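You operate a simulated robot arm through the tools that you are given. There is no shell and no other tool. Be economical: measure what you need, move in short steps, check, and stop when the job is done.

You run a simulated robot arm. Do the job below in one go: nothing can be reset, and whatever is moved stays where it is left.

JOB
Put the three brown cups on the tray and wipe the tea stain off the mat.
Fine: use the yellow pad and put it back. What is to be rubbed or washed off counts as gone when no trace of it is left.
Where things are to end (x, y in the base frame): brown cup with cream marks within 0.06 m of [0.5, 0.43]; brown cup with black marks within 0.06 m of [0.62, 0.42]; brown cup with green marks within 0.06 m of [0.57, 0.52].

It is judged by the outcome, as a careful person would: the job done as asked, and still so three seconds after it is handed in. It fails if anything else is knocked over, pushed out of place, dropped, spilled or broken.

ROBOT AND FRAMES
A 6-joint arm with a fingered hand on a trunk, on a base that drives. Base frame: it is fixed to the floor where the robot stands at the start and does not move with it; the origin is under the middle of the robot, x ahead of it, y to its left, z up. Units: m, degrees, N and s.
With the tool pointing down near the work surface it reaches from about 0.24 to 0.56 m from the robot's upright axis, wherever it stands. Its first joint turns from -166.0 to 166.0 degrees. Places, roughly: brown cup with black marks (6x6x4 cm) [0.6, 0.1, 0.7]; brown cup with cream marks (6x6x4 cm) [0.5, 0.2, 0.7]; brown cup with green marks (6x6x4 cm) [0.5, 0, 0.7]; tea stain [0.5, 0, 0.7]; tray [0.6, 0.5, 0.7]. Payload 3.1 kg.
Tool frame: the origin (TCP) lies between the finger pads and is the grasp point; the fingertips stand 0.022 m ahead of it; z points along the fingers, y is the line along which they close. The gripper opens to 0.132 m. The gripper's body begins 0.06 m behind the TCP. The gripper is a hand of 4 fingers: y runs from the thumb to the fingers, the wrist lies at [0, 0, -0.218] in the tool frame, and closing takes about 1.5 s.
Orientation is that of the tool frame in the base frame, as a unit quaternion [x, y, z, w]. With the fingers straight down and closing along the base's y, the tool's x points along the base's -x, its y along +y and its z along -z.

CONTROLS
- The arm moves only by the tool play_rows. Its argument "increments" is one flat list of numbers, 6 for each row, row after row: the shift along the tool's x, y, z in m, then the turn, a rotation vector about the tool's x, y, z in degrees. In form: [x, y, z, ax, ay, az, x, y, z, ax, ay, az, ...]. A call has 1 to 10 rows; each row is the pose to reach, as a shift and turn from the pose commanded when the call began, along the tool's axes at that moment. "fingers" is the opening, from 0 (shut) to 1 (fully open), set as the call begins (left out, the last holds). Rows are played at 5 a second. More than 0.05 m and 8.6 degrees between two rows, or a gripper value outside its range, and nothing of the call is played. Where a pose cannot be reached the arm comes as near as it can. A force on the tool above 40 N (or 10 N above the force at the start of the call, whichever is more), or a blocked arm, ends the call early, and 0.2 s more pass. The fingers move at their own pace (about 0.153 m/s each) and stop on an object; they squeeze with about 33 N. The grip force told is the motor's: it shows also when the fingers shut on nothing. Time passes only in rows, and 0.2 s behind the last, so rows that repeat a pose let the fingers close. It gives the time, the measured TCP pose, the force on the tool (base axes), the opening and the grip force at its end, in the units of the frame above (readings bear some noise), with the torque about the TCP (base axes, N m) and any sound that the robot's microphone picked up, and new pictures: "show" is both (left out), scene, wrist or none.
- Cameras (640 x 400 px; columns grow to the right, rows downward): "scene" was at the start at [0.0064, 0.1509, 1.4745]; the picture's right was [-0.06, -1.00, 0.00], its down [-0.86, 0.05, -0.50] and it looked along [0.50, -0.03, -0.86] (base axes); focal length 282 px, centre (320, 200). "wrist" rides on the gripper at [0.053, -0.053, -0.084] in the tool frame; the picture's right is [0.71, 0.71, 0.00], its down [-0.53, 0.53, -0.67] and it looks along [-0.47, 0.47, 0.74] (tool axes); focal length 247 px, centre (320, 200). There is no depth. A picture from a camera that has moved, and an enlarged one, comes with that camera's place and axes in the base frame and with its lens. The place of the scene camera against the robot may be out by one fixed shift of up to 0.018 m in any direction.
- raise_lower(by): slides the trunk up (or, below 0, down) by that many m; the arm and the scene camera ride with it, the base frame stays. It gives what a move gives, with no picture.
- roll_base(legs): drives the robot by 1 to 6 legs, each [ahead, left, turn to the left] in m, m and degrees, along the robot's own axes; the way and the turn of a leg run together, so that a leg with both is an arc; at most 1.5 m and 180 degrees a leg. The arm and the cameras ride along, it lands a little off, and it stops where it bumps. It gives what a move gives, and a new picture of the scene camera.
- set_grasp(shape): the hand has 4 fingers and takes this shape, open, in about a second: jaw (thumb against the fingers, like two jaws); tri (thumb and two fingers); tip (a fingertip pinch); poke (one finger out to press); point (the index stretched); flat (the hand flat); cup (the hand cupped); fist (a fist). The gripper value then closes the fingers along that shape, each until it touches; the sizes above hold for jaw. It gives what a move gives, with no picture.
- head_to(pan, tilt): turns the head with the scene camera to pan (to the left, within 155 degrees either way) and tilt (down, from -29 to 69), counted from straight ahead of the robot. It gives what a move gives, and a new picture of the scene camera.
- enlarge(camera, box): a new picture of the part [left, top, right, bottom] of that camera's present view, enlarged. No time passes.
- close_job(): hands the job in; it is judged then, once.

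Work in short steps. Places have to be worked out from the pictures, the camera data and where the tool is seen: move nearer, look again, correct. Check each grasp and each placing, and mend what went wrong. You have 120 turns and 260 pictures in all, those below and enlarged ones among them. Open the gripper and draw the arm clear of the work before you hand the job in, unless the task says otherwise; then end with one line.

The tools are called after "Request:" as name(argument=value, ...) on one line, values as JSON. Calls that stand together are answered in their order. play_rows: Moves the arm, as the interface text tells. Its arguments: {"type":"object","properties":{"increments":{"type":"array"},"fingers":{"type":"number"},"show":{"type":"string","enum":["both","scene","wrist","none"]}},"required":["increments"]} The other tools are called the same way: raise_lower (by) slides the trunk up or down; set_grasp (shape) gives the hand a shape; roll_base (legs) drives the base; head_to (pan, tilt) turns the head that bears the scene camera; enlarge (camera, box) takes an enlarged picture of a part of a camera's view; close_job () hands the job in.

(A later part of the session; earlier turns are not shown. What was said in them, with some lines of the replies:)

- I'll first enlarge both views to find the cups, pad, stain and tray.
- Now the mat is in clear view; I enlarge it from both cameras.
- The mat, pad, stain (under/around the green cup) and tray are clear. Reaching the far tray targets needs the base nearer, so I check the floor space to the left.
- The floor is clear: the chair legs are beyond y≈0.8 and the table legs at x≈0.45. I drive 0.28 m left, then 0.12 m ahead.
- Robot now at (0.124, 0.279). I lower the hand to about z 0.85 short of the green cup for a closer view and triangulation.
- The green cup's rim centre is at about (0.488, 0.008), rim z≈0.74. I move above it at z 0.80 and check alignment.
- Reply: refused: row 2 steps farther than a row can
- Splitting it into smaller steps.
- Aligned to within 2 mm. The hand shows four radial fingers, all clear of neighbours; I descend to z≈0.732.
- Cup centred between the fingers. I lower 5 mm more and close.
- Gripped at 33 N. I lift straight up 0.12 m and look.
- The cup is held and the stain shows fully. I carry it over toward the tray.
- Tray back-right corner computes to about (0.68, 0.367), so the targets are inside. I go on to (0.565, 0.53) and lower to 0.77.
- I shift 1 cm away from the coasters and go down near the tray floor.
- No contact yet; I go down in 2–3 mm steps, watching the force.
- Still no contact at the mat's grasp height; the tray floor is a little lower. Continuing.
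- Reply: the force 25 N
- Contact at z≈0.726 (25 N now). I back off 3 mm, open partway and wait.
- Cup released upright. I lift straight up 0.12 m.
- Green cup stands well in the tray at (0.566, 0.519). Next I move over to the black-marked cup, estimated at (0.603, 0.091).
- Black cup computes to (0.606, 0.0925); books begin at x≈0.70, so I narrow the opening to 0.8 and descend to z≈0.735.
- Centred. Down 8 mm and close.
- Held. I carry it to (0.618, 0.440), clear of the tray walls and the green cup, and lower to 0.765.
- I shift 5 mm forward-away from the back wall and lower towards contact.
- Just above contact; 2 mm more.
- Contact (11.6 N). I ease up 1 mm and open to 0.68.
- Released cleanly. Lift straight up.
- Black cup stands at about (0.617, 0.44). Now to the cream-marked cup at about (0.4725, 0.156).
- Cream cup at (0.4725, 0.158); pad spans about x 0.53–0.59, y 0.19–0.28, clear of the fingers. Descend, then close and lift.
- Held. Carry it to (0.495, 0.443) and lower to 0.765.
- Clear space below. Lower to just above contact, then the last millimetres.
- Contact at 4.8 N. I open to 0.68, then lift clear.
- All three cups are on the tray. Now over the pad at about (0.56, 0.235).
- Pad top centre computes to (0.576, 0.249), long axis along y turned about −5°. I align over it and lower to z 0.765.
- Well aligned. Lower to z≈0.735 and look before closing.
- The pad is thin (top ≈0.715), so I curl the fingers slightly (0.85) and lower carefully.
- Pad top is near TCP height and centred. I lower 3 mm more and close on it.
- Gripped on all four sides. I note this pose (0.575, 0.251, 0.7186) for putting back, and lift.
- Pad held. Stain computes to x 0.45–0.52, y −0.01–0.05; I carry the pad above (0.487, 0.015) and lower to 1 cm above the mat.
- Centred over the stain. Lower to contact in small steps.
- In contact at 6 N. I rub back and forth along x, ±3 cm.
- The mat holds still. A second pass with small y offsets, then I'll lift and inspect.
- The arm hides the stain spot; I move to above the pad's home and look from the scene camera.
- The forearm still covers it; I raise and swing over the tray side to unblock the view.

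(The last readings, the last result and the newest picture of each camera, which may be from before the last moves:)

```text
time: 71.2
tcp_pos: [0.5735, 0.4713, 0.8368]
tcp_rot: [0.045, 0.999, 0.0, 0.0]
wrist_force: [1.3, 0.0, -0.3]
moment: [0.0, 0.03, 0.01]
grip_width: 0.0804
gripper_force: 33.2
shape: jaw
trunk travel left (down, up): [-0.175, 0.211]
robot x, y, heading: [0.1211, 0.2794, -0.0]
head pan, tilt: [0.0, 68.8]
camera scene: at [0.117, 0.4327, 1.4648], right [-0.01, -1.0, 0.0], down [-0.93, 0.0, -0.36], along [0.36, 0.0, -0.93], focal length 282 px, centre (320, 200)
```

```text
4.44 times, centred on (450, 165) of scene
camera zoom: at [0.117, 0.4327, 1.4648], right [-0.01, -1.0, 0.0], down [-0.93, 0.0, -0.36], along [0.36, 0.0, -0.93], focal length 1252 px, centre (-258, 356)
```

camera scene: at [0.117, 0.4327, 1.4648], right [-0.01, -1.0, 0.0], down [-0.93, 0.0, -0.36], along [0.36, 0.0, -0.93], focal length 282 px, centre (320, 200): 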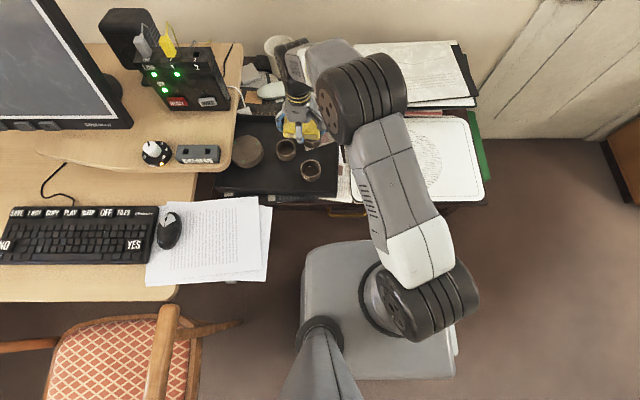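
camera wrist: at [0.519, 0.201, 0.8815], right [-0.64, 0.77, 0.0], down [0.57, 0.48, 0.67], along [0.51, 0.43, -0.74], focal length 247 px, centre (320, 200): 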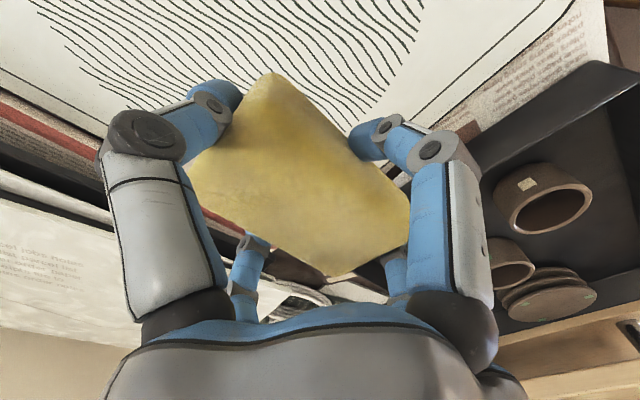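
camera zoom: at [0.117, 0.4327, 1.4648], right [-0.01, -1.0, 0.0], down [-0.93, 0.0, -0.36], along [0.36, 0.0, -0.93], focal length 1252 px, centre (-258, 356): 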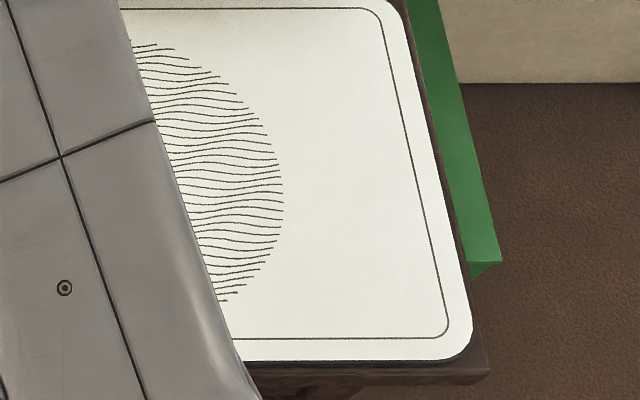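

The stain appears gone; a tighter zoom to make sure no trace remains.

Request:
enlarge(camera="scene", box=[436, 155, 484, 205])

Request:
play_rows(increments=[-0.004, -0.04, 0, 0, 0, 0, -0.008, -0.085, 0, 0, 0, 0, -0.012, -0.13, 0, 0, 0, 0, -0.016, -0.175, 0, 0, 0, 0, -0.02, -0.22, 0, 0, 0, 0, -0.02, -0.22, 0.04, 0, 0, 0, -0.02, -0.22, 0.08, 0, 0, 0, -0.02, -0.22, 0.108, 0, 0, 0, -0.02, -0.22, 0.108, 0, 0, 0])

```text
8.00 times, centred on (460, 180) of scene
camera zoom: at [0.117, 0.4327, 1.4648], right [-0.01, -1.0, 0.0], down [-0.93, 0.0, -0.36], along [0.36, 0.0, -0.93], focal length 2253 px, centre (-800, 360)
```

zoom: 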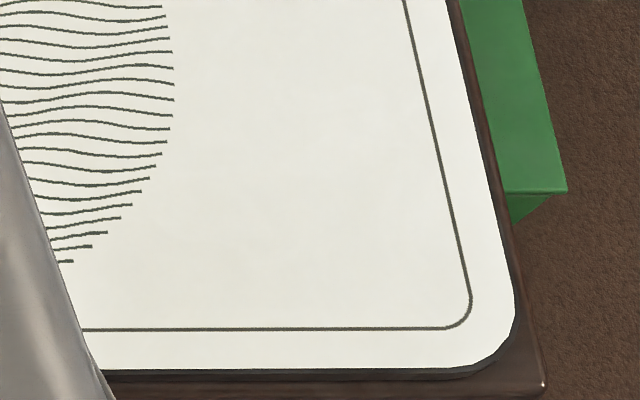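

```text
time: 73.2
tcp_pos: [0.5761, 0.2499, 0.7288]
tcp_rot: [0.044, 0.999, 0.0, 0.0]
wrist_force: [0.3, -0.4, 0.4]
moment: [0.02, -0.01, 0.01]
grip_width: 0.0801
gripper_force: 32.7
shape: jaw
trunk travel left (down, up): [-0.175, 0.211]
robot x, y, heading: [0.1195, 0.2797, -0.5]
head pan, tilt: [0.0, 68.8]
camera scene: at [0.1168, 0.433, 1.4648], right [0.0, -1.0, 0.0], down [-0.93, 0.0, -0.36], along [0.36, 0.0, -0.93], focal length 282 px, centre (320, 200)
camera wrist: at [0.5181, 0.2002, 0.8128], right [-0.64, 0.77, 0.0], down [0.57, 0.48, 0.67], along [0.51, 0.43, -0.74], focal length 247 px, centre (320, 200)
```

scene: 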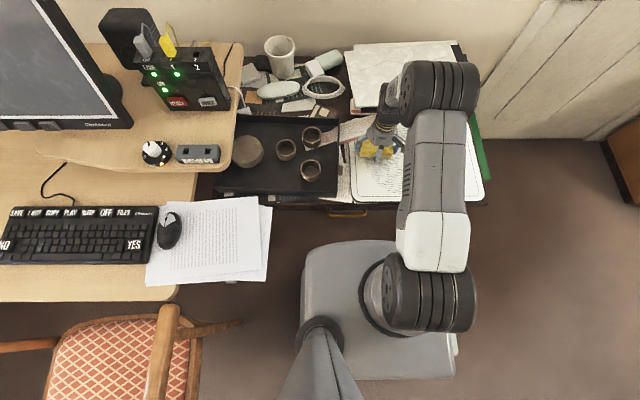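
wrist: 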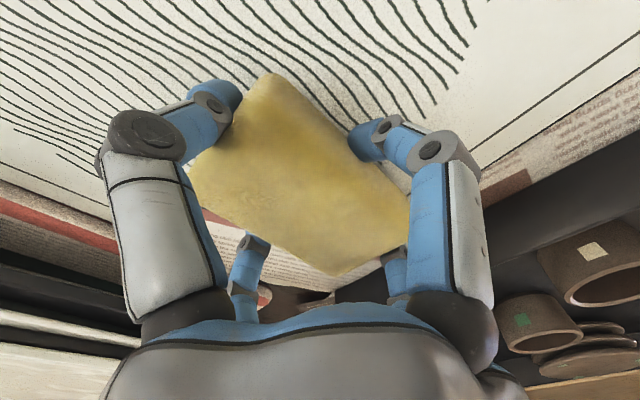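

No trace left. Pad is back above its home; I set it down to z≈0.7185.

Request:
play_rows(increments=[0, 0.001, 0.004, 0, 0, 0, 0, 0.001, 0.008, 0, 0, 0, 0, 0.001, 0.0105, 0, 0, 0, 0, 0.001, 0.0105, 0, 0, 0], show="none")

```text
time: 74.2
tcp_pos: [0.5757, 0.2519, 0.7202]
tcp_rot: [0.044, 0.999, 0.0, 0.001]
wrist_force: [-0.2, 0.7, -0.7]
moment: [-0.01, 0.0, 0.01]
grip_width: 0.0797
gripper_force: 33.2
shape: jaw
trunk travel left (down, up): [-0.175, 0.211]
robot x, y, heading: [0.1194, 0.2764, -0.4]
head pan, tilt: [0.0, 68.8]
```

One to two millimetres more to touch.

Request:
play_rows(increments=[0, 0, 0.001, 0, 0, 0, 0, 0, 0.0015, 0, 0, 0, 0, 0, 0.0015, 0, 0, 0], show="none")

Request:
play_rows(increments=[0, 0, 0, 0, 0, 0, 0, 0, 0, 0, 0, 0, 0, 0, 0, 0, 0, 0, 0, 0, 0, 0, 0, 0, 0, 0, 0, 0, 0, 0], fingers=0.9, show="wrist")

```text
time: 75.0
tcp_pos: [0.5746, 0.2509, 0.7186]
tcp_rot: [0.045, 0.999, -0.001, 0.0]
wrist_force: [-1.0, -0.8, 6.5]
moment: [0.04, -0.03, -0.02]
grip_width: 0.0802
gripper_force: 32.7
shape: jaw
trunk travel left (down, up): [-0.175, 0.211]
robot x, y, heading: [0.1202, 0.2782, -0.3]
head pan, tilt: [0.0, 68.8]
```

```text
time: 76.2
tcp_pos: [0.5758, 0.251, 0.7178]
tcp_rot: [0.045, 0.999, 0.001, 0.0]
wrist_force: [-0.2, 0.3, -0.2]
moment: [-0.03, -0.01, -0.01]
grip_width: 0.1186
gripper_force: 0.1
shape: jaw
trunk travel left (down, up): [-0.175, 0.211]
robot x, y, heading: [0.122, 0.2801, -0.3]
head pan, tilt: [0.0, 68.8]
camera wrist: at [0.5187, 0.2018, 0.801], right [-0.64, 0.77, 0.0], down [0.57, 0.48, 0.67], along [0.51, 0.43, -0.74], focal length 247 px, centre (320, 200)
```

wrist: 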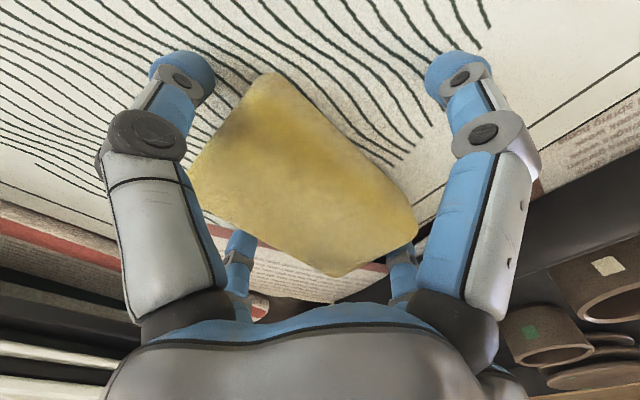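

Pad released. I lift straight up, then draw the arm back over the free area for a final check.

Request:
play_rows(increments=[0, 0, -0.03, 0, 0, 0, 0, 0, -0.07, 0, 0, 0, 0, 0, -0.11, 0, 0, 0, 0, 0, -0.15, 0, 0, 0, 0, 0, -0.19, 0, 0, 0, 0, 0, -0.23, 0, 0, 0], show="wrist")

Request:
play_rows(increments=[0.01, -0.045, 0, 0, 0, 0, 0.025, -0.09, 0, 0, 0, 0, 0.045, -0.13, 0, 0, 0, 0, 0.065, -0.17, 0, 0, 0, 0, 0.085, -0.21, 0, 0, 0, 0, 0.105, -0.25, 0, 0, 0, 0, 0.125, -0.29, 0, 0, 0, 0, 0.145, -0.33, 0, 0, 0, 0, 0.16, -0.36, 0, 0, 0, 0, 0.16, -0.36, 0, 0, 0, 0])

Request:
enlarge(camera="scene", box=[210, 90, 500, 230])

```text
time: 77.6
tcp_pos: [0.575, 0.2512, 0.9477]
tcp_rot: [0.043, 0.999, -0.001, 0.0]
wrist_force: [-0.2, -0.2, -0.4]
moment: [0.01, 0.05, 0.02]
grip_width: 0.1187
gripper_force: 0.0
shape: jaw
trunk travel left (down, up): [-0.175, 0.211]
robot x, y, heading: [0.1194, 0.28, -0.3]
head pan, tilt: [0.0, 68.8]
camera wrist: at [0.5182, 0.202, 1.0317], right [-0.64, 0.77, 0.0], down [0.57, 0.48, 0.67], along [0.51, 0.43, -0.74], focal length 247 px, centre (320, 200)
```

wrist: 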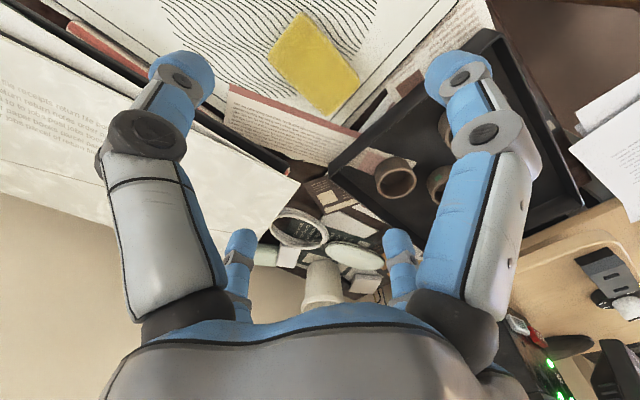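

```text
time: 79.8
tcp_pos: [0.3849, -0.0941, 0.9466]
tcp_rot: [0.045, 0.999, 0.0, 0.001]
wrist_force: [-0.4, 0.5, 0.0]
moment: [-0.02, 0.02, 0.03]
grip_width: 0.1186
gripper_force: 0.1
shape: jaw
trunk travel left (down, up): [-0.175, 0.211]
robot x, y, heading: [0.12, 0.2751, -0.5]
head pan, tilt: [0.0, 68.8]
camera scene: at [0.1171, 0.4333, 1.4648], right [0.0, -1.0, 0.0], down [-0.93, 0.0, -0.36], along [0.36, 0.0, -0.93], focal length 282 px, centre (320, 200)
camera wrist: at [0.3271, -0.1424, 1.031], right [-0.64, 0.77, 0.0], down [0.57, 0.48, 0.67], along [0.51, 0.43, -0.74], focal length 247 px, centre (320, 200)
```

scene: 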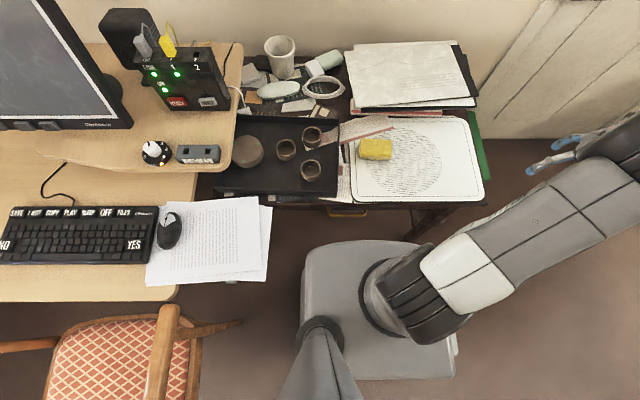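
wrist: 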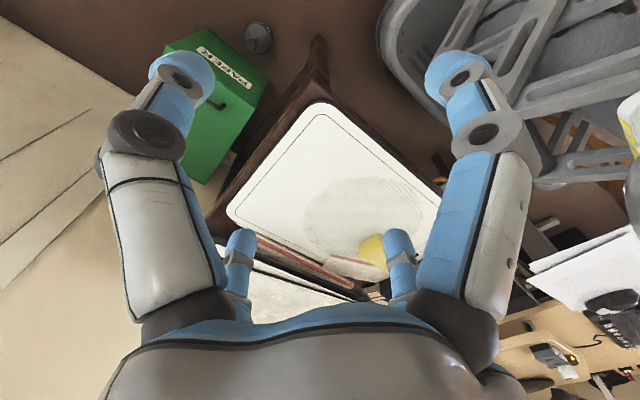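

```text
2.21 times, centred on (355, 160) of scene
camera zoom: at [0.1171, 0.4333, 1.4648], right [0.0, -1.0, 0.0], down [-0.93, 0.0, -0.36], along [0.36, 0.0, -0.93], focal length 622 px, centre (243, 288)
```

zoom: 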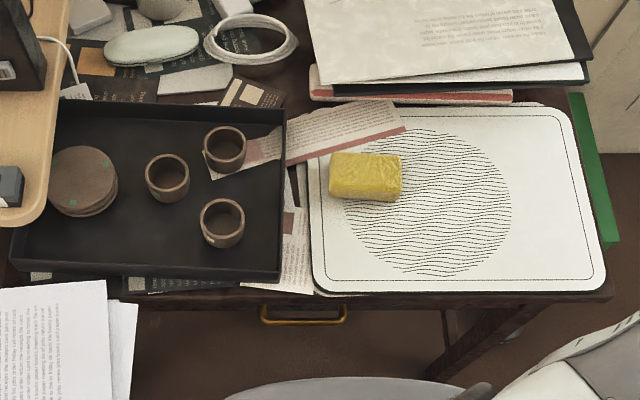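

All three cups stand on the tray, the mat shows no stain, the pad is back in place, and the arm is clear with the gripper open. Handing in.

Request:
close_job()

```text
The job is handed in.
```

The three brown cups are on the tray within 0.06 m of their places, no trace of the tea stain shows on the mat, and the yellow pad is back within about 1 cm of where it was.
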